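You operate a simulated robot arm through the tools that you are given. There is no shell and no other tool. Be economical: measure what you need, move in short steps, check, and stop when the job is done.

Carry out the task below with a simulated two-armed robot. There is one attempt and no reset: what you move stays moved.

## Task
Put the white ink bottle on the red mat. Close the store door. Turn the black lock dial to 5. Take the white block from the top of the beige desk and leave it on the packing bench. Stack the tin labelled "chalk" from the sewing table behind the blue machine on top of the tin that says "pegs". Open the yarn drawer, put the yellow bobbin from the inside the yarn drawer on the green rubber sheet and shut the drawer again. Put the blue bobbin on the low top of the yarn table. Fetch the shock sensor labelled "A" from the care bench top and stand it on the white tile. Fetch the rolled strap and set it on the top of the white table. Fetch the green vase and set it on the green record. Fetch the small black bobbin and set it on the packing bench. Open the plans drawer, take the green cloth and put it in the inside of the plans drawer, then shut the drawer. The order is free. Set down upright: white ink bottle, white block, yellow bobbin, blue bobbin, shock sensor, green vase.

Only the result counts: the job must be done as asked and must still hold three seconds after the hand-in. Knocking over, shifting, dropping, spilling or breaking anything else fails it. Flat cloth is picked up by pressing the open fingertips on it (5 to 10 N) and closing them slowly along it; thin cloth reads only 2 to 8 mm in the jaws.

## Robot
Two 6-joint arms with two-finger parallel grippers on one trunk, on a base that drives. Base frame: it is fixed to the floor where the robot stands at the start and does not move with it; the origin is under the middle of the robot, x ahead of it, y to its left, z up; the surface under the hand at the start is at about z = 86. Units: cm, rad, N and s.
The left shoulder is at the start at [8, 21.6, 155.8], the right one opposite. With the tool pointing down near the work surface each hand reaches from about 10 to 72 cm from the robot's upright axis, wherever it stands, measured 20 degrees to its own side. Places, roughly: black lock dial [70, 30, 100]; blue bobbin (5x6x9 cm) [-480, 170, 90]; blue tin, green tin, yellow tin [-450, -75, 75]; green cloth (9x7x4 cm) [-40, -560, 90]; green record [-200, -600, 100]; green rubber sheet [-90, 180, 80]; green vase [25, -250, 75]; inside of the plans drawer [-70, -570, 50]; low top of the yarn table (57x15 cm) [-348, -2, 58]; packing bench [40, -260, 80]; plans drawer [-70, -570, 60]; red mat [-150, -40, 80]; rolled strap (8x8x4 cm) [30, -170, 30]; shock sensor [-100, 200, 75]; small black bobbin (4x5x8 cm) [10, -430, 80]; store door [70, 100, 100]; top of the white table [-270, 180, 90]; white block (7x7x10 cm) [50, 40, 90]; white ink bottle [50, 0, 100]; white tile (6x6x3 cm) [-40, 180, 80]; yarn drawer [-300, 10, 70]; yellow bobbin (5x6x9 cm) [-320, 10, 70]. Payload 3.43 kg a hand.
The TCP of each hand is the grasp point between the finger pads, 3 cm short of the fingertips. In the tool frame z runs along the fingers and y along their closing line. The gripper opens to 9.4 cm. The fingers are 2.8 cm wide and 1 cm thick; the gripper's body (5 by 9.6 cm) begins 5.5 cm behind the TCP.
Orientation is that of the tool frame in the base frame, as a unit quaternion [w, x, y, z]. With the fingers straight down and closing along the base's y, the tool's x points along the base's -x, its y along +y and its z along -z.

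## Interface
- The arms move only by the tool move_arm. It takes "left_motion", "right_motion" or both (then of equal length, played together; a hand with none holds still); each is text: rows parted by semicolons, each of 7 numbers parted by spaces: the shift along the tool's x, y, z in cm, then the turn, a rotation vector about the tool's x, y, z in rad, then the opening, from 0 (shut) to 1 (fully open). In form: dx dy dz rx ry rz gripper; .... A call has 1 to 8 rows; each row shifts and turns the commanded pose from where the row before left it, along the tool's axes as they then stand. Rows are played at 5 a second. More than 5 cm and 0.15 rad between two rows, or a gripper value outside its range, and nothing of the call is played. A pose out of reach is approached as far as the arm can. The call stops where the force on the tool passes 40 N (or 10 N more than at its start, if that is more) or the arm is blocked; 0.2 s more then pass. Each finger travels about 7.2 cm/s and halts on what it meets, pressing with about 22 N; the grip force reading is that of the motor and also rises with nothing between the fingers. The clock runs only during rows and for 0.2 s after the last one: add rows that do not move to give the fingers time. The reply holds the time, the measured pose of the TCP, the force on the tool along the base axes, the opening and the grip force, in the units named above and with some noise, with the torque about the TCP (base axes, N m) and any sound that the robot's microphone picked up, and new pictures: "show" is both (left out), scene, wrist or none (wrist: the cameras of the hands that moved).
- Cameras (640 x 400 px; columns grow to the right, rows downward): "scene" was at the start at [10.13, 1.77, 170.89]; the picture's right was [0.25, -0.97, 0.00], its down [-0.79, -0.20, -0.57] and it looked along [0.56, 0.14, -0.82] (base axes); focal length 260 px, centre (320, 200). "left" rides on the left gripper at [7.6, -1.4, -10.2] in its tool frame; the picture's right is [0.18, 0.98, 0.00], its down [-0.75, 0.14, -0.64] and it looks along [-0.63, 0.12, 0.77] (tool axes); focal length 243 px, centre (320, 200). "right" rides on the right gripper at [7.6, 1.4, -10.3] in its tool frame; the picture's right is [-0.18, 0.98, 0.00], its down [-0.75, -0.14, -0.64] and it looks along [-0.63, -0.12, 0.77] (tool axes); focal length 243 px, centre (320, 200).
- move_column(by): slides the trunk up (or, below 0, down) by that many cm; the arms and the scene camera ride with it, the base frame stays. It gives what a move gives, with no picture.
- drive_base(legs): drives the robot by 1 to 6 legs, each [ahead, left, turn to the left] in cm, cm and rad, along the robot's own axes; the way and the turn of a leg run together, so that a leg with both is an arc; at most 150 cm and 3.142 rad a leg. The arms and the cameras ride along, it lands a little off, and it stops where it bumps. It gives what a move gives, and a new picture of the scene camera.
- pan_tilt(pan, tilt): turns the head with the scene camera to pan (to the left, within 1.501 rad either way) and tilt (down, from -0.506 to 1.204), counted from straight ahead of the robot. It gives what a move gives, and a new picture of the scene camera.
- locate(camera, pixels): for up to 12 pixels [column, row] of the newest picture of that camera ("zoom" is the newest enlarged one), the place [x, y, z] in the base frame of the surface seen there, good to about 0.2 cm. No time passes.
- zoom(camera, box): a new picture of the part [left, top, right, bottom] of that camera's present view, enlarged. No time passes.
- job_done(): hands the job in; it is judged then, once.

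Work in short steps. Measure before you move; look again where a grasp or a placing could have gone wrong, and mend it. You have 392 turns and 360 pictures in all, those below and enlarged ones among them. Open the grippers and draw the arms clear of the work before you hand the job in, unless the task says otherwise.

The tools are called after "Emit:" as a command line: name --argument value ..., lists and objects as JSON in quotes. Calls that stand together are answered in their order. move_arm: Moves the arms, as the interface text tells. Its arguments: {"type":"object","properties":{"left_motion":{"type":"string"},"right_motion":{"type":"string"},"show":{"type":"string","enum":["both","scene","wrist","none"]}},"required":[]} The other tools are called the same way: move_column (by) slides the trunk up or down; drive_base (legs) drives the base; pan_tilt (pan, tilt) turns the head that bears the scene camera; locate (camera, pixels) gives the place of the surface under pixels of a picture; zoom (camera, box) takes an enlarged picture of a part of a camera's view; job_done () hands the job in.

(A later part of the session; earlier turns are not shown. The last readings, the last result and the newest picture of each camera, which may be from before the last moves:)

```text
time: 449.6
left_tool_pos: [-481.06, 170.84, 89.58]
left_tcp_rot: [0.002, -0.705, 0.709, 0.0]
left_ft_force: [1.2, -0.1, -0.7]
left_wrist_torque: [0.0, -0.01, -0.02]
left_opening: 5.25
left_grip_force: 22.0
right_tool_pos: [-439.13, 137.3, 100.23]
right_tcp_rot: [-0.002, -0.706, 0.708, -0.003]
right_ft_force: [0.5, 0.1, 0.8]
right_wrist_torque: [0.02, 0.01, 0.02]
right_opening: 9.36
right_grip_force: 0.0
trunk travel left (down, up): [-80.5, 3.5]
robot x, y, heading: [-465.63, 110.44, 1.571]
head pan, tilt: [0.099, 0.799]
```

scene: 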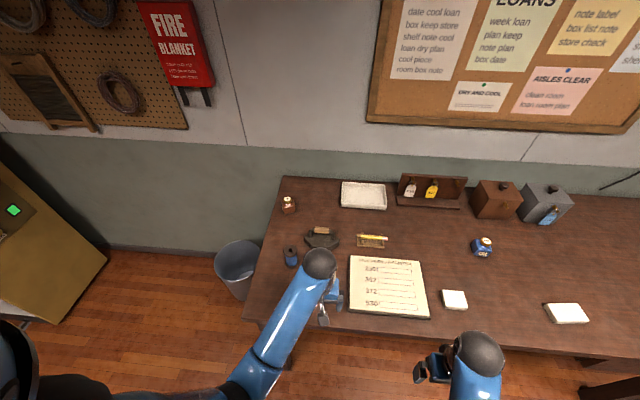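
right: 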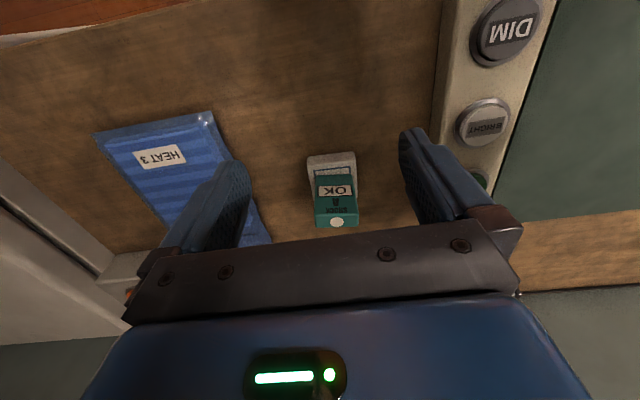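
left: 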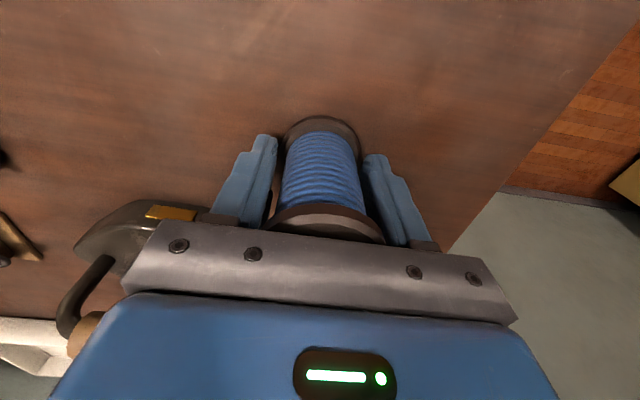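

Gripped. Lift, back off, and turn to face +x to view the yarn table.

Emit:
move_arm --left_motion "0 0 -4 0 0 0 0.3; 0 0 -4 0 0 0 0.3; 0 0 -4 0 0 0 0.3; 3 0 0 0 0 0 0.3; 4.5 0 0 0 0 0 0.3; 4.5 0 0 0 0 0 0.3; 4 -3 0 0 0 0 0.3" --show "none"

Emit:
drive_base --legs '[[-28, 0, 0], [0, 0, -1.57]]'

Emit:
pan_tilt --pan -0.5 --tilt 0.5

```text
time: 451.2
left_tool_pos: [-478.15, 154.58, 101.51]
left_tcp_rot: [0.005, -0.705, 0.709, 0.002]
left_ft_force: [-0.2, -0.2, 0.1]
left_wrist_torque: [0.01, 0.02, 0.01]
left_opening: 5.25
left_grip_force: 21.6
left hand out of reach, approached as far as the arm can: row 7
right_tool_pos: [-439.02, 137.09, 100.11]
right_tcp_rot: [0.001, 0.707, -0.707, 0.003]
right_ft_force: [0.4, -0.4, 0.4]
right_wrist_torque: [0.04, 0.01, 0.01]
right_opening: 9.39
right_grip_force: 0.0
trunk travel left (down, up): [-80.5, 3.5]
robot x, y, heading: [-465.74, 110.4, 1.566]
head pan, tilt: [0.099, 0.799]
```

```text
time: 457.0
left_tool_pos: [-422.05, 95.56, 101.39]
left_tcp_rot: [0.004, -0.009, 1.0, -0.002]
left_ft_force: [-0.2, 1.0, -1.0]
left_wrist_torque: [0.04, -0.01, 0.0]
left_opening: 5.23
left_grip_force: 22.0
right_tool_pos: [-438.66, 56.35, 100.21]
right_tcp_rot: [-0.004, -0.01, 1.0, -0.001]
right_ft_force: [0.7, 0.3, -0.6]
right_wrist_torque: [0.03, -0.03, 0.02]
right_opening: 9.39
right_grip_force: 0.1
trunk travel left (down, up): [-80.5, 3.5]
robot x, y, heading: [-465.66, 82.12, 0.014]
head pan, tilt: [0.099, 0.799]
```

scene: 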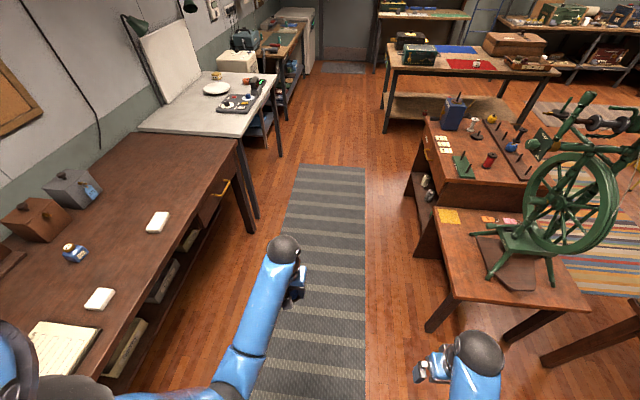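

```text
time: 458.0
left_tool_pos: [-421.89, 95.71, 101.4]
left_tcp_rot: [0.003, -0.009, 1.0, -0.001]
left_ft_force: [0.0, 0.3, -0.7]
left_wrist_torque: [0.01, 0.03, -0.04]
left_opening: 5.22
left_grip_force: 21.8
right_tool_pos: [-438.55, 56.42, 100.23]
right_tcp_rot: [-0.004, -0.01, 1.0, -0.001]
right_ft_force: [-0.2, 0.1, 0.0]
right_wrist_torque: [-0.01, -0.02, 0.02]
right_opening: 9.42
right_grip_force: 0.0
trunk travel left (down, up): [-80.5, 3.5]
robot x, y, heading: [-465.68, 81.97, 0.018]
head pan, tilt: [-0.499, 0.499]
```

scene: 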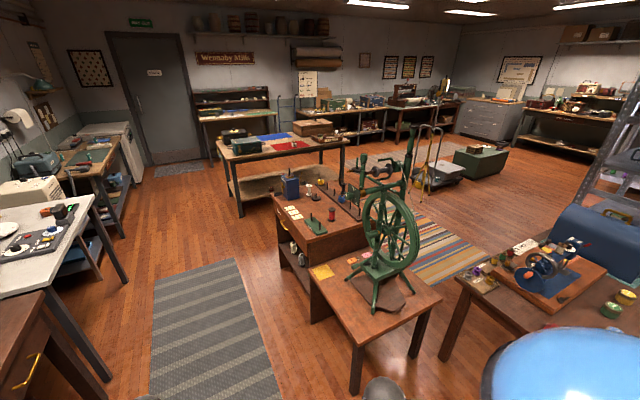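

Emit:
zoom --camera "scene" --box '[250, 160, 450, 340]'

Emit:
locate --camera "scene" --pixels '[[315, 270], [340, 300], [430, 290], [390, 325], [355, 340], [350, 260], [400, 290], [372, 300], [283, 225], [275, 205], [320, 232], [345, 215]]'

```text
2.22 times, centred on (350, 250) of scene
```

zoom: 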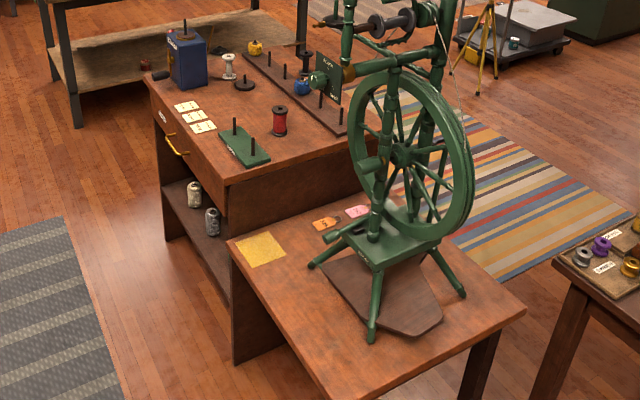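

```text
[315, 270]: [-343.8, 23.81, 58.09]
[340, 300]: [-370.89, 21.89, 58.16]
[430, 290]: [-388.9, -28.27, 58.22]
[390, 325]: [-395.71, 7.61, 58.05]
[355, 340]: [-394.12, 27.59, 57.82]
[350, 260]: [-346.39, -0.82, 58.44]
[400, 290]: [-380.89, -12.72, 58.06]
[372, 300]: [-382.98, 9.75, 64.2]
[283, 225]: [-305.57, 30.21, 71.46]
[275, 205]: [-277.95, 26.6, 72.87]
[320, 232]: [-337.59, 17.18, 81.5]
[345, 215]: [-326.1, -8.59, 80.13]
```

The low top strip lies at x≈-341…-356. Turn to face -y and strafe to x≈-363.

Emit:
drive_base --legs '[[0, 0, -1.59], [0, 103, 0]]'

Emit:
pan_tilt --pan 0.15 --tilt 0.8

```text
time: 467.2
left_tool_pos: [-350.95, 35.17, 101.3]
left_tcp_rot: [0.001, 0.721, 0.693, -0.003]
left_ft_force: [-0.8, 0.5, -0.2]
left_wrist_torque: [-0.03, -0.03, 0.01]
left_opening: 5.18
left_grip_force: 21.8
right_tool_pos: [-389.21, 54.0, 100.12]
right_tcp_rot: [-0.003, 0.719, 0.695, 0.002]
right_ft_force: [-0.6, -0.3, 0.0]
right_wrist_torque: [-0.03, 0.01, -0.02]
right_opening: 9.37
right_grip_force: 0.0
trunk travel left (down, up): [-80.5, 3.5]
robot x, y, heading: [-362.18, 79.75, -1.609]
head pan, tilt: [-0.499, 0.499]
```

scene: 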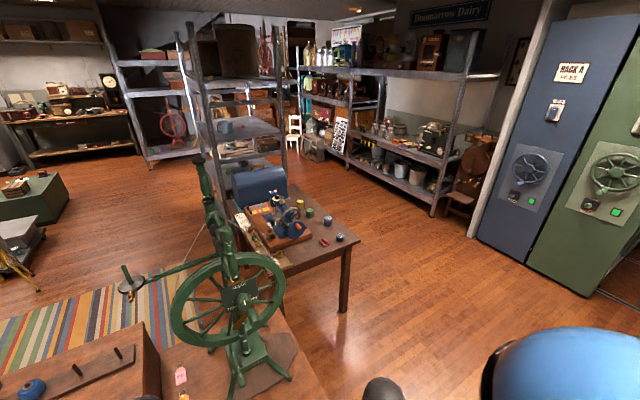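

```text
time: 468.3
left_tool_pos: [-350.88, 35.19, 101.46]
left_tcp_rot: [0.001, 0.721, 0.693, -0.004]
left_ft_force: [0.1, -0.5, -0.6]
left_wrist_torque: [0.01, 0.0, 0.0]
left_opening: 5.21
left_grip_force: 22.6
right_tool_pos: [-389.22, 53.98, 100.3]
right_tcp_rot: [-0.004, 0.719, 0.695, 0.002]
right_ft_force: [-0.3, 0.5, 0.3]
right_wrist_torque: [0.01, -0.03, 0.0]
right_opening: 9.39
right_grip_force: 0.0
trunk travel left (down, up): [-80.5, 3.5]
robot x, y, heading: [-361.72, 80.02, -1.606]
head pan, tilt: [0.15, 0.799]
```

scene: 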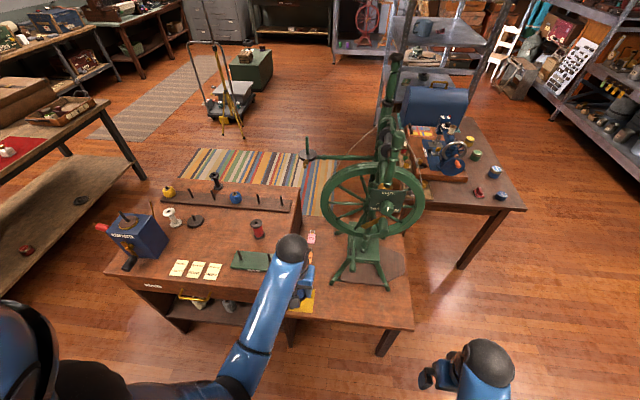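

Emit:
zoom --camera "scene" --box '[260, 210, 420, 330]'

Emit:
locate --camera "scene" --pixels '[[325, 272], [322, 255], [312, 238], [310, 305], [320, 290], [335, 290], [338, 265], [325, 240], [320, 310], [300, 312]]'

```text
3.33 times, centred on (340, 270) of scene
```

zoom: 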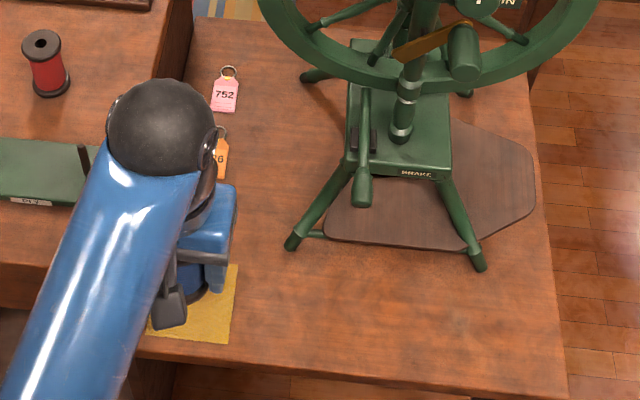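

```text
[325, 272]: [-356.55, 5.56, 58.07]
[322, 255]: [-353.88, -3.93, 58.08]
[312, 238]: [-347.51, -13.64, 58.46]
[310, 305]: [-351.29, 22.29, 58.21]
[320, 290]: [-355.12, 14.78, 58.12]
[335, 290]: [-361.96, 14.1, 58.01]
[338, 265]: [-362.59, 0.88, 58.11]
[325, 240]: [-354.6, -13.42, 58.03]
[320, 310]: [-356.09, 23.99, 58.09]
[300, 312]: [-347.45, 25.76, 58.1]
```

Free spot at (-350,7). Drive 12 cm ahead, extend the left hand over it, then lower by the trunk.

Emit:
drive_base --legs '[[12, 0, 0.035]]'

Emit:
move_arm --left_motion "-4 0 0 0 0 0 0.3; -4 0 0 0 0 0 0.3; -4 0 0 0 0 0 0.3; -3 0 0 0 0 0 0.3; 0 0 0 0 0 0 0.3" --show "both"

```text
time: 469.5
left_tool_pos: [-349.61, 23.84, 101.49]
left_tcp_rot: [0.002, 0.708, 0.706, -0.005]
left_ft_force: [-0.1, 0.3, -0.4]
left_wrist_torque: [-0.03, -0.01, 0.0]
left_opening: 5.19
left_grip_force: 22.2
right_tool_pos: [-388.57, 41.31, 100.23]
right_tcp_rot: [-0.002, 0.707, 0.707, 0.001]
right_ft_force: [-0.4, 0.8, -1.1]
right_wrist_torque: [-0.02, -0.01, 0.02]
right_opening: 9.42
right_grip_force: 0.0
trunk travel left (down, up): [-80.5, 3.5]
robot x, y, heading: [-362.0, 67.52, -1.571]
head pan, tilt: [0.15, 0.799]
```

scene: 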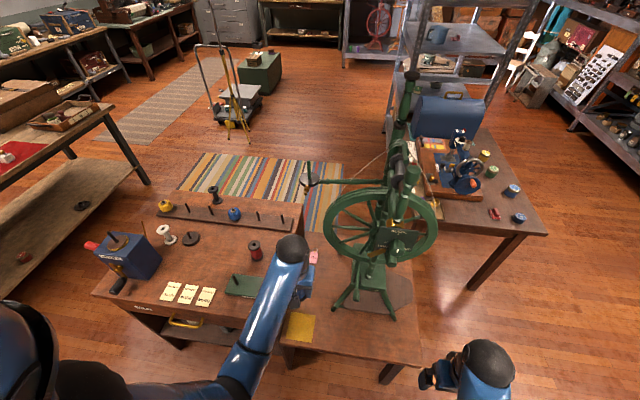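

```text
time: 470.7
left_tool_pos: [-349.49, 10.92, 101.18]
left_tcp_rot: [-0.001, 0.709, 0.705, -0.001]
left_ft_force: [-0.1, 0.4, 0.0]
left_wrist_torque: [0.0, 0.0, 0.0]
left_opening: 5.17
left_grip_force: 22.0
right_tool_pos: [-388.47, 42.41, 100.43]
right_tcp_rot: [0.001, 0.707, 0.707, -0.003]
right_ft_force: [0.7, -0.2, -0.4]
right_wrist_torque: [-0.01, 0.02, 0.02]
right_opening: 9.4
right_grip_force: 0.1
trunk travel left (down, up): [-80.5, 3.5]
robot x, y, heading: [-362.02, 67.78, -1.568]
head pan, tilt: [0.15, 0.799]
```

scene: 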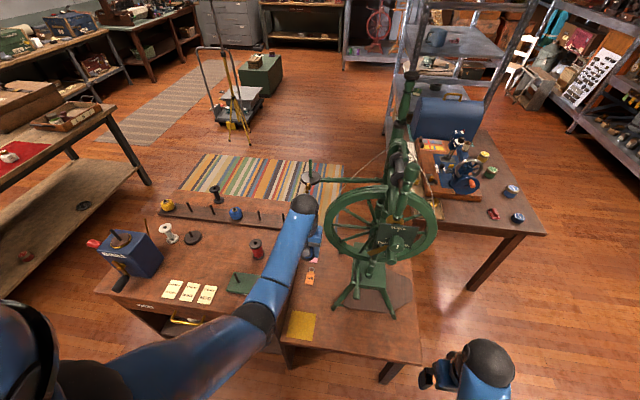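
left: 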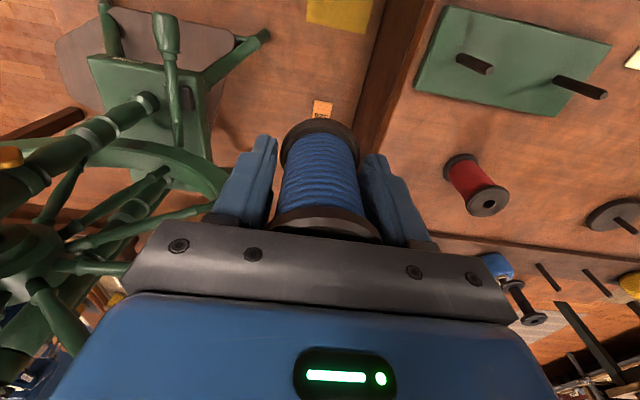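

Check the wheel rim's clearance before lowering.

Emit:
locate --camera "scene" --pixels '[[329, 225], [331, 240], [335, 205], [355, 192], [345, 252], [310, 182], [306, 192], [322, 180], [338, 306], [310, 282]]'

Emit:
locate --camera "left" --pixels '[[215, 175], [200, 195], [160, 160], [322, 108], [340, 15], [262, 38], [230, 60]]'

```text
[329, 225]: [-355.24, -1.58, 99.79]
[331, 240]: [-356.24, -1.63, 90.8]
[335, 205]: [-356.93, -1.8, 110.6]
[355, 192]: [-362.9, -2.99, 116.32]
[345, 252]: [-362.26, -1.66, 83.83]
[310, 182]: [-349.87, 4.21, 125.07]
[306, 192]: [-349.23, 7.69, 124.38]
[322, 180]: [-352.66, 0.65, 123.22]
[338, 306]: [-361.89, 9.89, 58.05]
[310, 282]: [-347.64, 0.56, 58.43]
```

```text
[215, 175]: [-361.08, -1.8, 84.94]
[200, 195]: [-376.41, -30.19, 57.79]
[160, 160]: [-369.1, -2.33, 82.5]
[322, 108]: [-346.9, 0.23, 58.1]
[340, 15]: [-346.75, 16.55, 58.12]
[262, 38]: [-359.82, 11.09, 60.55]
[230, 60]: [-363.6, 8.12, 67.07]
```

Rim face is at y≈-1.7; hand at y=8 clears it. Move 2.9 ahead and lower 38.

Emit:
move_arm --left_motion "-2.9 0 0 0 0 0 0.3; 0 0 0 0 0 0 0.3" --show "none"

Emit:
move_column --by -37.5

Emit:
move_arm --left_motion "0 0 0 0 0 0 0.3" --show "both"

```text
time: 471.5
left_tool_pos: [-348.21, 9.07, 99.91]
left_tcp_rot: [-0.01, 0.706, 0.708, 0.011]
left_ft_force: [-0.2, -0.4, -1.4]
left_wrist_torque: [0.04, 0.01, 0.02]
left_opening: 5.17
left_grip_force: 22.3
right_tool_pos: [-387.3, 42.18, 100.29]
right_tcp_rot: [-0.004, 0.701, 0.713, 0.002]
right_ft_force: [0.2, 0.3, 0.3]
right_wrist_torque: [0.01, 0.03, -0.01]
right_opening: 9.4
right_grip_force: 0.1
trunk travel left (down, up): [-80.5, 3.5]
robot x, y, heading: [-361.28, 69.13, -1.556]
head pan, tilt: [0.15, 0.799]
stopped in row 2 (left hand): the arm was blocked; the commanded pose is now the measured one
```

```text
time: 475.1
left_tool_pos: [-348.47, 8.9, 62.24]
left_tcp_rot: [-0.01, 0.706, 0.708, 0.01]
left_ft_force: [-0.1, 0.1, 0.3]
left_wrist_torque: [0.0, 0.0, 0.01]
left_opening: 5.18
left_grip_force: 21.8
right_tool_pos: [-387.44, 42.2, 62.57]
right_tcp_rot: [-0.004, 0.7, 0.714, 0.002]
right_ft_force: [-0.2, -0.1, -0.4]
right_wrist_torque: [-0.01, -0.01, 0.03]
right_opening: 9.41
right_grip_force: 0.1
trunk travel left (down, up): [-43.0, 41.0]
robot x, y, heading: [-361.5, 69.14, -1.555]
head pan, tilt: [0.15, 0.799]
```

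```text
time: 475.5
left_tool_pos: [-348.48, 8.91, 62.26]
left_tcp_rot: [-0.009, 0.706, 0.708, 0.011]
left_ft_force: [0.7, 0.6, -0.4]
left_wrist_torque: [0.0, 0.03, 0.02]
left_opening: 5.15
left_grip_force: 21.7
right_tool_pos: [-387.5, 41.93, 62.63]
right_tcp_rot: [-0.004, 0.7, 0.714, 0.002]
right_ft_force: [-0.5, -0.7, -0.2]
right_wrist_torque: [-0.01, 0.0, 0.01]
right_opening: 9.41
right_grip_force: 0.0
trunk travel left (down, up): [-43.0, 41.0]
robot x, y, heading: [-361.32, 69.0, -1.55]
head pan, tilt: [0.15, 0.799]
```

scene: 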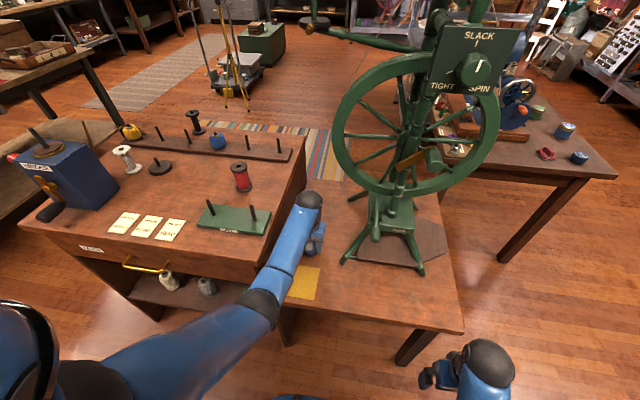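
left: 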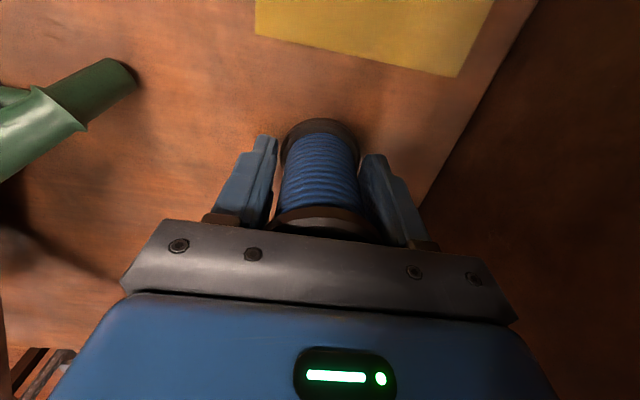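

Lowered to just above the top. Check that the wheel's foot and rim are where they were.

Emit:
locate --camera "left" --pixels '[[125, 75], [110, 80], [320, 30], [440, 70]]'

Emit:
locate --camera "scene" --pixels '[[334, 130], [345, 260], [420, 272], [380, 190], [313, 20], [345, 165]]'

```text
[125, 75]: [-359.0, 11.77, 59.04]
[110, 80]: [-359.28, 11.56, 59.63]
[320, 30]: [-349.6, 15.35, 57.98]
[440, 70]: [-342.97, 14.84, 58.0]
```

```text
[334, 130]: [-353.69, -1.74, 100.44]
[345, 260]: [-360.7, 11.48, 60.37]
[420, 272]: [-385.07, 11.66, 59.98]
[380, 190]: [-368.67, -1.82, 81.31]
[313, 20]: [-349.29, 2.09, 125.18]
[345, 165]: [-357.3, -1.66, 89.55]
```

Wheel unmoved. Lower to contact.

Emit:
move_column --by -0.5

Emit:
move_column --by -0.3

```text
time: 476.1
left_tool_pos: [-348.36, 8.97, 61.74]
left_tcp_rot: [-0.01, 0.706, 0.708, 0.01]
left_ft_force: [0.2, 0.2, -0.3]
left_wrist_torque: [-0.02, -0.04, -0.01]
left_opening: 5.18
left_grip_force: 22.0
right_tool_pos: [-387.5, 42.03, 62.11]
right_tcp_rot: [-0.003, 0.701, 0.714, 0.001]
right_ft_force: [-0.7, 0.0, 0.5]
right_wrist_torque: [-0.03, -0.02, 0.02]
right_opening: 9.4
right_grip_force: 0.1
trunk travel left (down, up): [-42.5, 41.5]
robot x, y, heading: [-361.52, 69.37, -1.552]
head pan, tilt: [0.15, 0.799]
```

```text
time: 476.6
left_tool_pos: [-348.57, 8.9, 61.74]
left_tcp_rot: [-0.008, 0.706, 0.708, 0.009]
left_ft_force: [1.2, 1.6, 6.9]
left_wrist_torque: [-0.11, 0.05, 0.01]
left_opening: 5.17
left_grip_force: 22.0
right_tool_pos: [-387.47, 42.05, 62.0]
right_tcp_rot: [-0.003, 0.7, 0.714, 0.002]
right_ft_force: [0.9, 0.5, -0.1]
right_wrist_torque: [-0.01, -0.02, -0.01]
right_opening: 9.39
right_grip_force: 0.1
trunk travel left (down, up): [-42.2, 41.8]
robot x, y, heading: [-361.79, 69.13, -1.551]
head pan, tilt: [0.15, 0.799]
```

Contact. Open, rise 11, then retract toward the robot.

Emit:
move_arm --left_motion "0 0 0 0 0 0 0.65; 0 0 0 0 0 0 0.75; 0 0 0 0 0 0 0.75; 0 0 -3 0 0 0 0.75; 0 0 -4 0 0 0 0.75; 0 0 -4 0 0 0 0.8; 3 0 0 0 0 0 0.8; 4 0 0 0 0 0 0.8" --show "wrist"

```text
time: 478.4
left_tool_pos: [-349.18, 12.02, 67.77]
left_tcp_rot: [-0.009, 0.705, 0.709, 0.01]
left_ft_force: [-0.1, 0.2, 0.2]
left_wrist_torque: [0.01, 0.03, 0.01]
left_opening: 7.51
left_grip_force: 0.1
left hand out of reach, approached as far as the arm can: row 6, 7, 8
right_tool_pos: [-387.54, 41.88, 61.91]
right_tcp_rot: [-0.004, 0.7, 0.714, 0.002]
right_ft_force: [-0.2, 0.7, 0.3]
right_wrist_torque: [-0.03, 0.0, 0.01]
right_opening: 9.39
right_grip_force: 0.1
trunk travel left (down, up): [-42.2, 41.8]
robot x, y, heading: [-361.25, 69.28, -1.555]
head pan, tilt: [0.15, 0.799]
```

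left: 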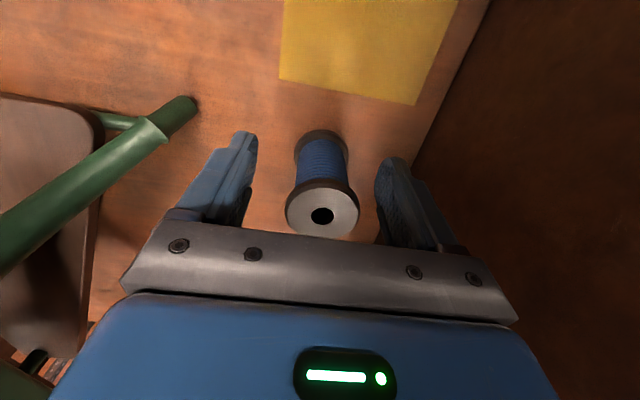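

Bobbin stands. Raise with the trunk 12, then retract.

Emit:
move_column --by 12

Emit:
drive_base --legs '[[-25, 0, -0.015]]'

```text
time: 479.9
left_tool_pos: [-349.2, 12.0, 79.63]
left_tcp_rot: [-0.008, 0.706, 0.708, 0.009]
left_ft_force: [0.3, 0.1, -1.0]
left_wrist_torque: [-0.01, -0.01, 0.03]
left_opening: 7.52
left_grip_force: 0.1
right_tool_pos: [-387.57, 41.92, 73.88]
right_tcp_rot: [-0.003, 0.701, 0.714, 0.002]
right_ft_force: [0.0, 0.6, 0.1]
right_wrist_torque: [0.0, 0.0, 0.02]
right_opening: 9.41
right_grip_force: 0.0
trunk travel left (down, up): [-54.2, 29.8]
robot x, y, heading: [-361.33, 68.84, -1.55]
head pan, tilt: [0.15, 0.799]
```

```text
time: 481.7
left_tool_pos: [-350.22, 36.75, 79.56]
left_tcp_rot: [-0.008, 0.71, 0.704, 0.01]
left_ft_force: [-0.4, 0.0, 0.0]
left_wrist_torque: [0.03, -0.01, -0.03]
left_opening: 7.54
left_grip_force: 0.1
right_tool_pos: [-388.14, 67.46, 73.93]
right_tcp_rot: [-0.004, 0.704, 0.71, 0.002]
right_ft_force: [-0.8, -0.4, 0.0]
right_wrist_torque: [-0.01, -0.04, -0.03]
right_opening: 9.41
right_grip_force: 0.1
trunk travel left (down, up): [-54.2, 29.8]
robot x, y, heading: [-361.81, 94.34, -1.565]
head pan, tilt: [0.15, 0.799]
```

scene: 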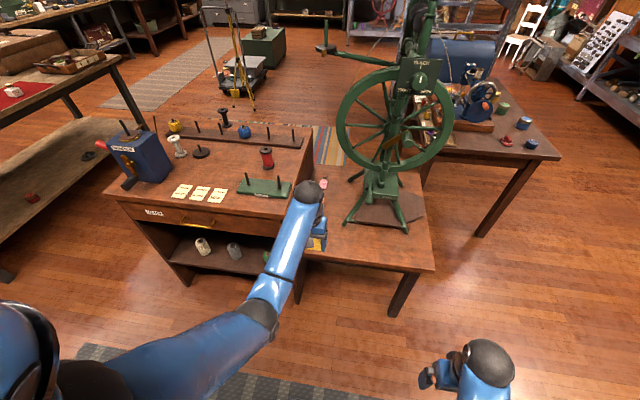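

Retract the left hand, then shift to x≈-318 before the yarn drawer and zoom.

Emit:
move_arm --left_motion "3 0 -2 0 0 0 0.6; 4 0 0 0 0 0 0.6; 4 0 0 0 0 0 0.6" --show "none"

Emit:
drive_base --legs '[[0, 44, -0.005]]'

Emit:
zoom --camera "scene" --box '[120, 100, 420, 290]'

```text
time: 482.5
left_tool_pos: [-350.62, 44.89, 75.89]
left_tcp_rot: [-0.008, 0.71, 0.704, 0.009]
left_ft_force: [0.3, 0.1, 0.2]
left_wrist_torque: [-0.05, 0.0, 0.03]
left_opening: 5.62
left_grip_force: 0.0
left hand out of reach, approached as far as the arm can: row 1, 2, 3
right_tool_pos: [-388.14, 67.42, 73.9]
right_tcp_rot: [-0.002, 0.705, 0.709, 0.002]
right_ft_force: [-0.3, 0.1, -0.2]
right_wrist_torque: [-0.02, -0.04, 0.0]
right_opening: 9.39
right_grip_force: 0.0
trunk travel left (down, up): [-54.2, 29.8]
robot x, y, heading: [-361.58, 94.06, -1.567]
head pan, tilt: [0.15, 0.799]
```

```text
time: 485.2
left_tool_pos: [-306.62, 44.97, 75.83]
left_tcp_rot: [-0.008, 0.711, 0.703, 0.01]
left_ft_force: [0.3, 0.1, -1.0]
left_wrist_torque: [0.01, -0.01, 0.0]
left_opening: 5.63
left_grip_force: 0.0
right_tool_pos: [-344.0, 67.6, 73.77]
right_tcp_rot: [-0.004, 0.706, 0.709, 0.002]
right_ft_force: [-0.7, 0.0, -0.4]
right_wrist_torque: [0.01, -0.01, -0.04]
right_opening: 9.38
right_grip_force: 0.0
trunk travel left (down, up): [-54.2, 29.8]
robot x, y, heading: [-317.42, 94.45, -1.57]
head pan, tilt: [0.15, 0.799]
```

scene: 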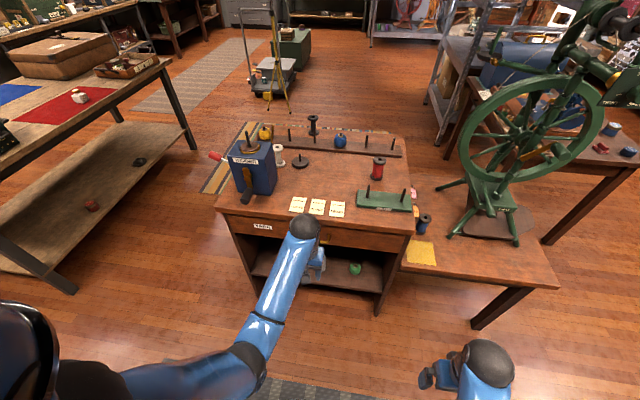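

```text
2.11 times, centred on (270, 195) of scene
```

zoom: 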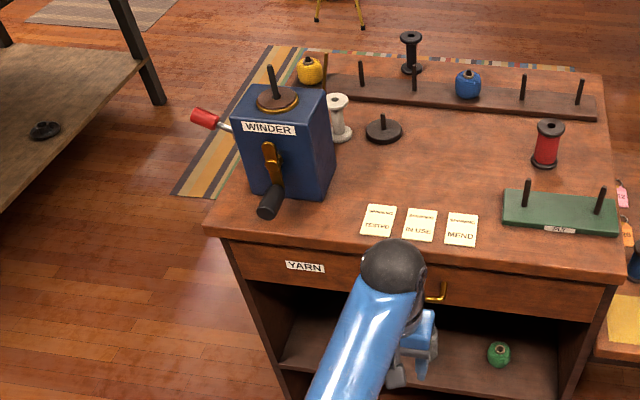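

Emit:
locate --camera "zoom" --pixels '[[443, 290], [430, 298], [440, 282], [300, 262], [500, 285], [585, 300], [450, 262], [240, 240], [320, 290], [545, 305]]'

```text
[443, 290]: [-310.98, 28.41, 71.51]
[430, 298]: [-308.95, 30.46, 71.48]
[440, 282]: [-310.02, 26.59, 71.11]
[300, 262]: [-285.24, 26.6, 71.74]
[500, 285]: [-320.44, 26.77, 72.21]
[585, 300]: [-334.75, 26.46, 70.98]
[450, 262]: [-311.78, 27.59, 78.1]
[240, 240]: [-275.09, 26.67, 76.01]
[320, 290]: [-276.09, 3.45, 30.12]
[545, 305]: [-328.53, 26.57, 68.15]
```

Drawer YARN: bar y≈30.5, z 71.5, x -300…-311, face y=26.6. Rotate the left hand 90°.

Emit:
move_arm --left_motion "0 0 0 0 0 0.15 0.6; 0 0 0 0 0 0.15 0.6; 0 0 0 0 0 0.15 0.6; 0 0 0 0 0 0.15 0.6; 0 0 0 0 0 0.15 0.6; 0 0 0 0 0 0.15 0.6; 0 0 0 0 0 0.15 0.4; 0 0 0 0 0 0.15 0.4" --show "none"

Emit:
move_arm --left_motion "0 0 0 0 0 0.15 0.4; 0 0 0 0 0 0.15 0.4; 0 0 0 0 0 0.07 0.4; 0 0 0 -0.15 0 0 0.4; 0 0 0 -0.15 0 0 0.4; 0 0 0 -0.15 0 0 0.4; 0 0 0 -0.15 0 0 0.4; 0 0 0 0 0 0 0.4" --show "both"

```text
time: 487.0
left_tool_pos: [-306.57, 44.95, 75.79]
left_tcp_rot: [-0.012, 0.984, 0.177, 0.003]
left_ft_force: [0.0, -0.7, 0.4]
left_wrist_torque: [-0.02, 0.04, 0.0]
left_opening: 3.78
left_grip_force: 0.1
right_tool_pos: [-343.94, 67.77, 73.88]
right_tcp_rot: [-0.002, 0.706, 0.708, 0.001]
right_ft_force: [0.0, 0.0, -0.1]
right_wrist_torque: [-0.02, 0.0, -0.01]
right_opening: 9.44
right_grip_force: 0.0
trunk travel left (down, up): [-54.2, 29.8]
robot x, y, heading: [-317.74, 94.37, -1.569]
head pan, tilt: [0.15, 0.799]
```

```text
time: 488.8
left_tool_pos: [-306.56, 44.87, 75.83]
left_tcp_rot: [0.285, 0.959, -0.005, -0.001]
left_ft_force: [-0.3, 0.0, 0.5]
left_wrist_torque: [0.01, -0.01, -0.01]
left_opening: 3.77
left_grip_force: 0.1
right_tool_pos: [-344.0, 67.74, 73.88]
right_tcp_rot: [-0.003, 0.706, 0.708, 0.003]
right_ft_force: [-0.2, -0.6, 0.2]
right_wrist_torque: [0.0, 0.02, -0.01]
right_opening: 9.36
right_grip_force: 0.2
trunk travel left (down, up): [-54.2, 29.8]
robot x, y, heading: [-317.57, 94.37, -1.569]
head pan, tilt: [0.15, 0.799]
```

scene: 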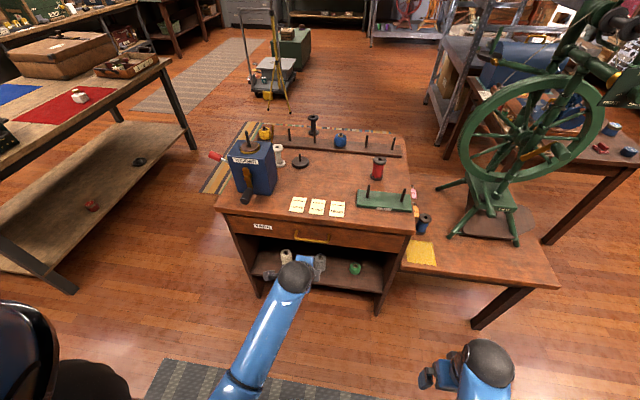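
left: 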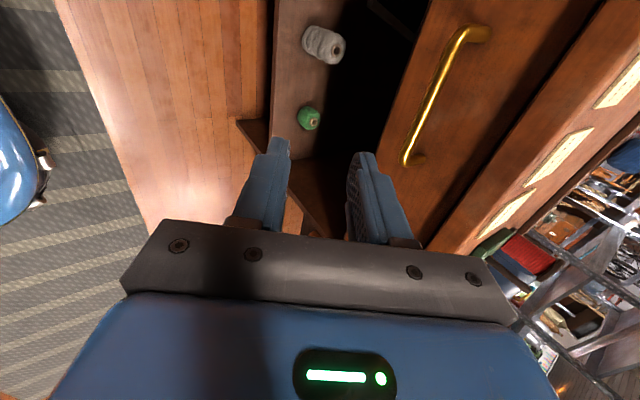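

Emit:
locate --camera "left" --pixels '[[460, 35], [447, 65], [435, 95], [422, 125], [410, 155], [480, 35], [420, 160], [400, 120]]'

```text
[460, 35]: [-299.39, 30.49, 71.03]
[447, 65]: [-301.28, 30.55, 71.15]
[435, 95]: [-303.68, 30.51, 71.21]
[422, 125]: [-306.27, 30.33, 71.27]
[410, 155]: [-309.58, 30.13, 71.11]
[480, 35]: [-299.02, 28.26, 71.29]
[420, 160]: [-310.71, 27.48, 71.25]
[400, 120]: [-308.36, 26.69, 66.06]
```

Move to a pre-grasp 5 cm before the bar.

Emit:
move_arm --left_motion "0.5 3.2 1.8 0 0 0 0.38; 0.5 3.2 1.8 0 0 0 0.38; 0.5 3.1 1.9 0 0 0 0.38; 0 0 0 0 0 0 0.38" --show "wrist"

```text
time: 489.8
left_tool_pos: [-305.29, 34.16, 76.66]
left_tcp_rot: [0.284, 0.959, -0.006, -0.001]
left_ft_force: [0.3, -0.8, 0.2]
left_wrist_torque: [-0.02, 0.0, -0.03]
left_opening: 3.57
left_grip_force: 0.1
right_tool_pos: [-343.87, 67.7, 73.92]
right_tcp_rot: [-0.003, 0.706, 0.709, 0.002]
right_ft_force: [0.9, 0.2, -0.1]
right_wrist_torque: [-0.01, 0.02, 0.0]
right_opening: 9.39
right_grip_force: 0.0
trunk travel left (down, up): [-54.2, 29.8]
robot x, y, heading: [-317.52, 94.31, -1.572]
head pan, tilt: [0.15, 0.799]
```

left: 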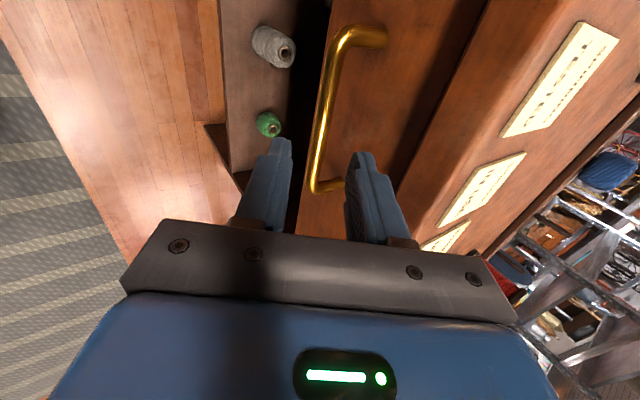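

Bar is centred between the fingertips. Advance 5.2 and close.

Emit:
move_arm --left_motion "0 -0.1 3 0 0 0 0.38; 0 0 2.2 0 0 0 0.38; 0 0 0 0 0 0 0; 0 0 0 0 0 0 0; 0 0 0 0 0 0 0" --show "wrist"

```text
time: 491.0
left_tool_pos: [-305.18, 31.08, 72.23]
left_tcp_rot: [0.285, 0.959, -0.005, -0.001]
left_ft_force: [0.2, -4.0, 2.9]
left_wrist_torque: [-0.08, 0.62, 1.2]
left_opening: 1.18
left_grip_force: 45.1
right_tool_pos: [-344.0, 67.64, 73.9]
right_tcp_rot: [-0.003, 0.706, 0.708, 0.002]
right_ft_force: [-0.3, 0.9, -1.2]
right_wrist_torque: [-0.05, -0.01, -0.01]
right_opening: 9.39
right_grip_force: 0.1
trunk travel left (down, up): [-54.2, 29.8]
robot x, y, heading: [-317.44, 94.36, -1.572]
head pan, tilt: [0.15, 0.799]
```

left: 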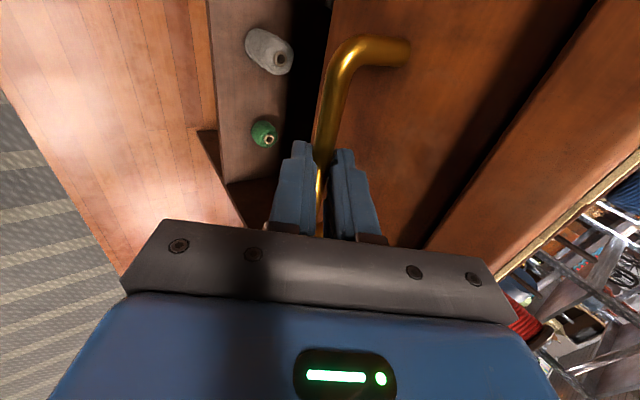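

Pull 8 cm.

Emit:
move_arm --left_motion "0 -1.68 -1.09 0 0 0 0; 0 -1.68 -1.09 0 0 0 0; 0 -1.68 -1.09 0 0 0 0; 0 -1.68 -1.09 0 0 0 0; 0 0 0 0 0 0 0" --show "scene"

```text
time: 492.2
left_tool_pos: [-305.25, 39.39, 72.29]
left_tcp_rot: [0.285, 0.958, -0.006, -0.002]
left_ft_force: [-11.9, 1.6, 15.4]
left_wrist_torque: [-0.15, 0.89, 0.91]
left_opening: 1.2
left_grip_force: 44.9
right_tool_pos: [-343.96, 67.79, 73.8]
right_tcp_rot: [-0.003, 0.706, 0.708, 0.002]
right_ft_force: [0.5, -0.6, 0.7]
right_wrist_torque: [-0.01, 0.0, 0.03]
right_opening: 9.4
right_grip_force: 0.2
trunk travel left (down, up): [-54.2, 29.8]
robot x, y, heading: [-317.52, 94.2, -1.571]
head pan, tilt: [0.15, 0.799]
```

scene: 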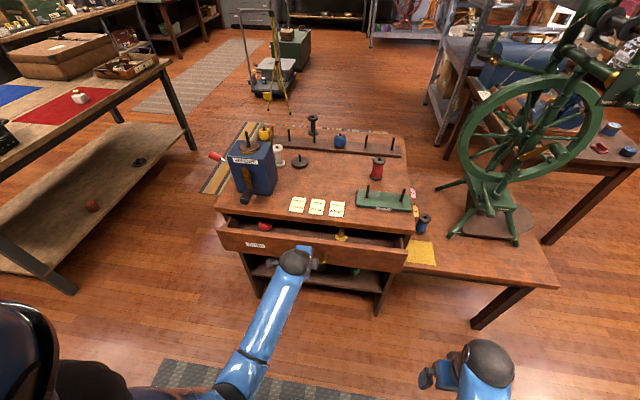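

Drawer opens; yellow bobbin shows at (342,233). Pull further with the base.

Emit:
drive_base --legs '[[-13, 0, 0]]'

Emit:
zoom --camera "scene" --box '[180, 150, 460, 300]'

```text
time: 493.5
left_tool_pos: [-305.2, 52.35, 72.31]
left_tcp_rot: [0.284, 0.959, -0.005, 0.0]
left_ft_force: [-24.4, -1.1, 12.5]
left_wrist_torque: [-0.27, 1.17, 0.8]
left_opening: 1.18
left_grip_force: 45.2
right_tool_pos: [-344.08, 80.57, 73.8]
right_tcp_rot: [-0.003, 0.704, 0.71, 0.004]
right_ft_force: [-0.6, -0.4, 0.5]
right_wrist_torque: [0.02, 0.01, 0.01]
right_opening: 9.4
right_grip_force: 0.0
trunk travel left (down, up): [-54.2, 29.8]
robot x, y, heading: [-317.48, 107.48, -1.564]
head pan, tilt: [0.15, 0.799]
```

scene: 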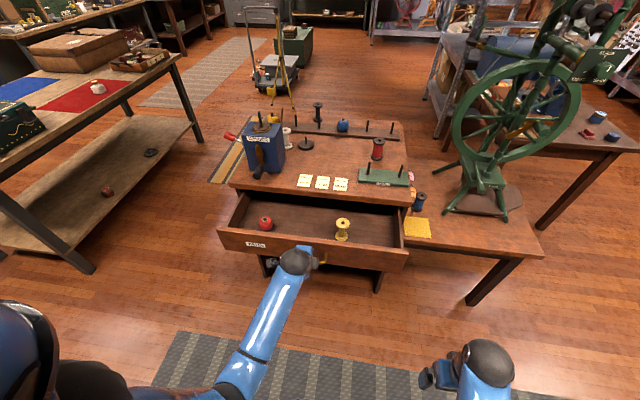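

```text
2.29 times, centred on (320, 225) of scene
```

zoom: 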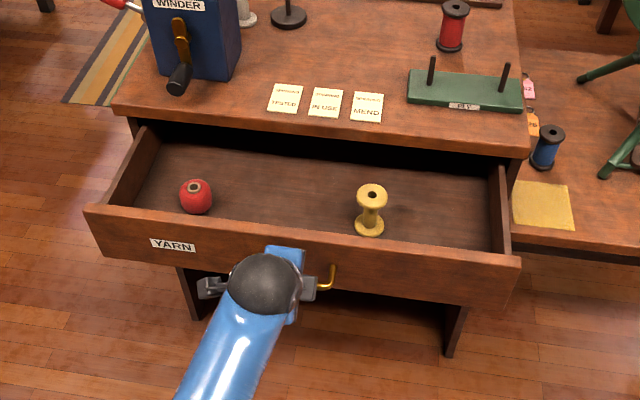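

Emit:
locate --camera "zoom" --pixels '[[371, 192], [371, 215], [370, 232], [356, 228], [384, 228], [300, 190], [330, 225], [460, 200], [420, 245]]'

```text
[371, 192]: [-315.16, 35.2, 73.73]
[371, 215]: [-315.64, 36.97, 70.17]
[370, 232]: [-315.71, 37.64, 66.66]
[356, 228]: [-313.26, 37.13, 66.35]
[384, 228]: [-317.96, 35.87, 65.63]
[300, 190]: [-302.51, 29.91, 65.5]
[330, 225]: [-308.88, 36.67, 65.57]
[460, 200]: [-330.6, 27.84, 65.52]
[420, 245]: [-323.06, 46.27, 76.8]
```

Bobbin at (-315.5,35.6), floor 65.5, top 73.9. Release the handle and retreat the left hand, watching forces.

Emit:
move_arm --left_motion "0 0 0 0 0 0 0.38; 0 0 0 0 0 0 0.38; 0 0 -2 0 0 0 0.38; 0 0 -3 0 0 0 0.38; 0 0 -3 0 0 0 0.38" --show "both"

```text
time: 494.7
left_tool_pos: [-305.18, 56.77, 78.8]
left_tcp_rot: [0.285, 0.958, -0.005, -0.003]
left_ft_force: [1.0, -0.4, 0.0]
left_wrist_torque: [-0.01, -0.01, -0.02]
left_opening: 3.56
left_grip_force: 0.1
right_tool_pos: [-343.99, 80.51, 73.88]
right_tcp_rot: [-0.003, 0.705, 0.709, 0.002]
right_ft_force: [-0.6, 0.0, -0.7]
right_wrist_torque: [-0.05, -0.01, 0.03]
right_opening: 9.37
right_grip_force: 0.0
trunk travel left (down, up): [-54.2, 29.8]
robot x, y, heading: [-317.35, 107.4, -1.566]
head pan, tilt: [0.15, 0.799]
```

scene: 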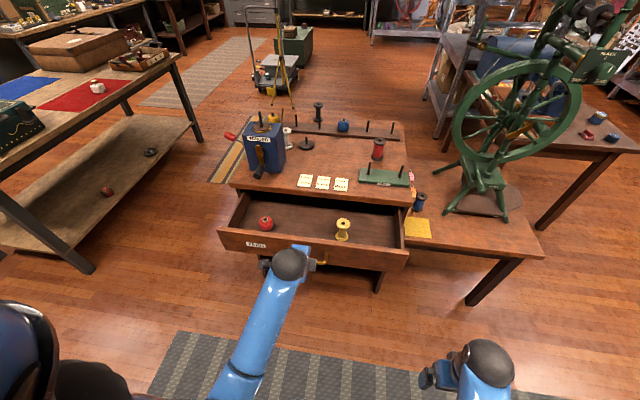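
left: 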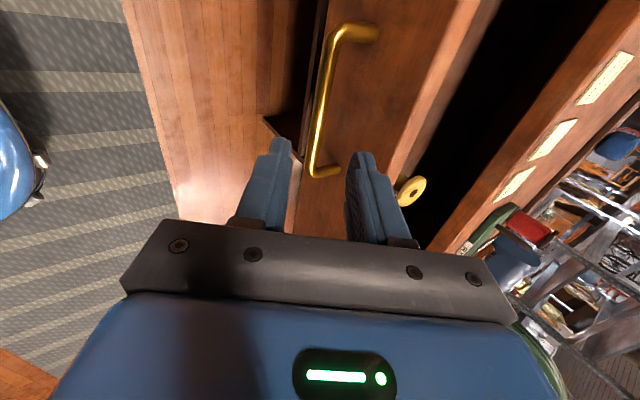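

Raise the trunk 10 and shift to bring the right hand in line with the yellow bobbin.

Emit:
move_column --by 10

Emit:
drive_base --legs '[[0, 19, 0], [8, 0, 0]]'

Emit:
move_arm --right_motion "-4.5 0 0 0 0 0 0.8; -4.5 0 0 0 0 0 0.8; -4.5 0 0 0 0 0 0.8; -4.5 0 0 0 0 0 0.8; -4.5 0 0 0 0 0 0.8; -2 0 0 0 0 0 0.8; 0 0 0 0 0 0 0.8" --show "both"

```text
time: 496.0
left_tool_pos: [-305.09, 56.6, 88.7]
left_tcp_rot: [0.285, 0.959, -0.005, -0.002]
left_ft_force: [-0.1, 0.0, -0.4]
left_wrist_torque: [0.0, 0.01, 0.0]
left_opening: 3.56
left_grip_force: 0.0
right_tool_pos: [-343.8, 80.57, 83.78]
right_tcp_rot: [-0.003, 0.706, 0.708, 0.001]
right_ft_force: [-0.2, 0.1, 0.1]
right_wrist_torque: [-0.01, -0.04, -0.03]
right_opening: 9.43
right_grip_force: 0.2
trunk travel left (down, up): [-64.2, 19.8]
robot x, y, heading: [-317.36, 107.21, -1.565]
head pan, tilt: [0.15, 0.799]
```

```text
time: 498.2
left_tool_pos: [-286.38, 49.35, 89.03]
left_tcp_rot: [0.287, 0.958, -0.005, -0.003]
left_ft_force: [-0.2, 0.3, 0.2]
left_wrist_torque: [0.02, -0.01, -0.01]
left_opening: 3.58
left_grip_force: 0.0
right_tool_pos: [-325.32, 73.08, 84.02]
right_tcp_rot: [-0.002, 0.705, 0.709, 0.001]
right_ft_force: [0.2, 0.5, 0.7]
right_wrist_torque: [-0.04, -0.01, -0.02]
right_opening: 9.41
right_grip_force: 0.1
trunk travel left (down, up): [-64.2, 19.8]
robot x, y, heading: [-298.95, 100.0, -1.57]
head pan, tilt: [0.15, 0.799]
```

scene: 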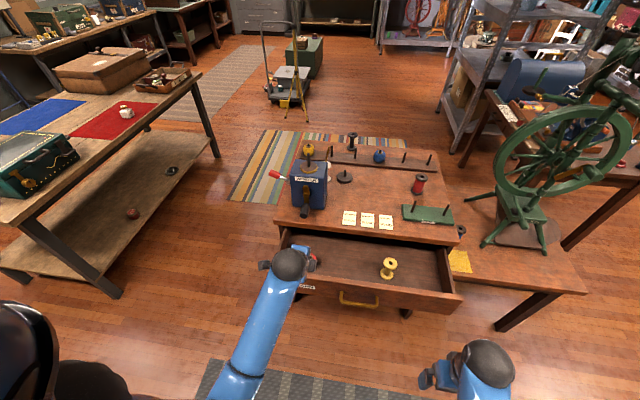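

```text
time: 499.8
left_tool_pos: [-286.59, 49.09, 88.86]
left_tcp_rot: [0.285, 0.958, -0.006, -0.003]
left_ft_force: [-0.4, 0.5, -0.3]
left_wrist_torque: [0.01, 0.03, 0.01]
left_opening: 3.59
left_grip_force: 0.0
right_tool_pos: [-325.1, 48.53, 83.62]
right_tcp_rot: [-0.003, 0.705, 0.709, 0.002]
right_ft_force: [0.6, 0.8, 0.4]
right_wrist_torque: [-0.01, 0.02, 0.05]
right_opening: 7.52
right_grip_force: 0.0
trunk travel left (down, up): [-64.2, 19.8]
robot x, y, heading: [-298.74, 100.14, -1.569]
head pan, tilt: [0.15, 0.799]
```

scene: 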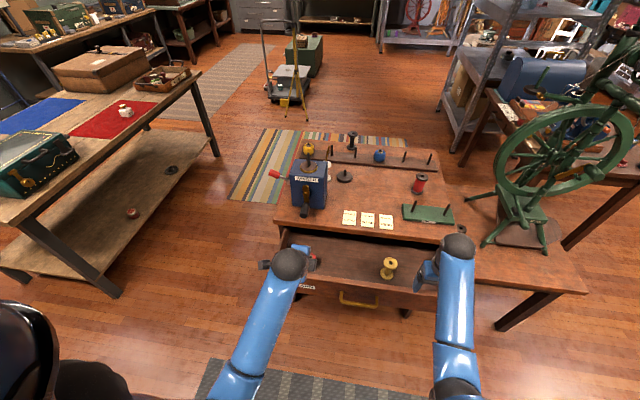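
right: 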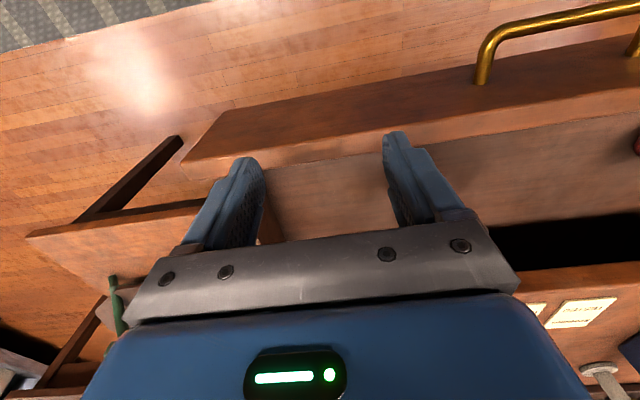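

Move over the bobbin.

Emit:
move_arm --right_motion "-3 2.4 0 0 0 0 0.72; -3 2.4 0 0 0 0 0.72; -3 2.4 0 0 0 0 0.72; -2.5 2.4 0 0 0 0 0.72; 0 0 0 0 0 0 0.72" --show "wrist"

Emit:
locate --camera "right" --pixels '[[320, 140], [320, 160], [320, 180]]'

```text
time: 501.0
left_tool_pos: [-286.48, 49.06, 88.78]
left_tcp_rot: [0.285, 0.959, -0.006, -0.002]
left_ft_force: [0.4, 0.3, 0.5]
left_wrist_torque: [0.02, -0.03, -0.01]
left_opening: 3.54
left_grip_force: 0.1
right_tool_pos: [-315.59, 37.02, 83.41]
right_tcp_rot: [-0.003, 0.706, 0.708, 0.002]
right_ft_force: [0.7, 0.7, 0.4]
right_wrist_torque: [-0.02, 0.01, -0.02]
right_opening: 6.78
right_grip_force: 0.1
trunk travel left (down, up): [-64.2, 19.8]
robot x, y, heading: [-298.71, 99.88, -1.569]
head pan, tilt: [0.15, 0.799]
```

right: 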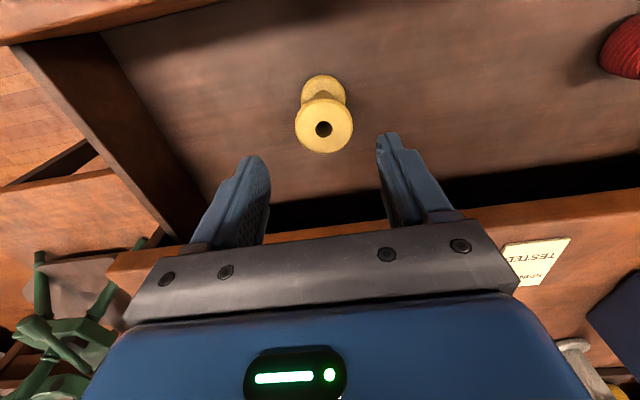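

```text
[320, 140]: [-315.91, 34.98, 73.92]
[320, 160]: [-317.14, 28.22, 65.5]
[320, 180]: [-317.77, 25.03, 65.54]
```

Emit:
locate --camera "right" --pixels '[[298, 125], [351, 125], [324, 150], [324, 102], [324, 118], [324, 80]]'

```text
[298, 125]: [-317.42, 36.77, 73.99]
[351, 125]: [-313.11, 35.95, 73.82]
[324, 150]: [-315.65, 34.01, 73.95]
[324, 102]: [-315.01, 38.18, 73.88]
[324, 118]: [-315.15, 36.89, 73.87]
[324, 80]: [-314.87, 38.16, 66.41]
```

Axis (-315.3,36.1). Descend 14.2 and grip.

Emit:
move_arm --right_motion "-0.9 0.3 4 0 0 0 0.72; 0 0 4 0 0 0 0.72; 0 0 4 0 0 0 0.72; 0 0 2.2 0 0 0 0.72; 0 0 0 0 0 0 0.5; 0 0 0 0 0 0 0.35; 0 0 0 0 0 0 0.35" --show "wrist"

```text
time: 502.6
left_tool_pos: [-286.49, 48.96, 88.82]
left_tcp_rot: [0.285, 0.958, -0.006, -0.003]
left_ft_force: [0.0, -0.5, -0.3]
left_wrist_torque: [-0.01, 0.0, -0.01]
left_opening: 3.56
left_grip_force: 0.0
right_tool_pos: [-315.35, 37.02, 69.97]
right_tcp_rot: [-0.003, 0.705, 0.71, 0.001]
right_ft_force: [0.8, -0.3, -0.6]
right_wrist_torque: [-0.01, 0.0, -0.01]
right_opening: 5.24
right_grip_force: 22.1
right hand out of reach, approached as far as the arm can: row 4
trunk travel left (down, up): [-64.2, 19.8]
robot x, y, heading: [-298.75, 99.87, -1.569]
head pan, tilt: [0.15, 0.799]
```

right: 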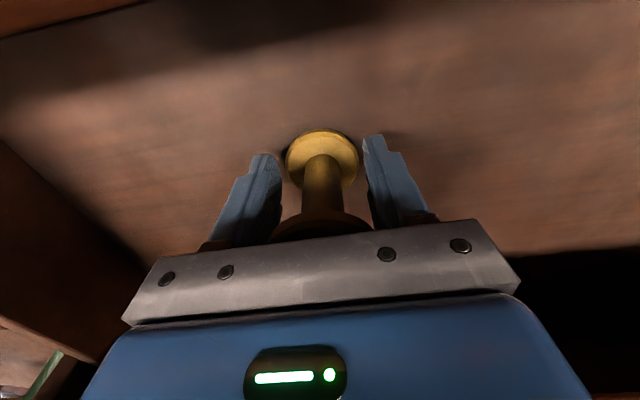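

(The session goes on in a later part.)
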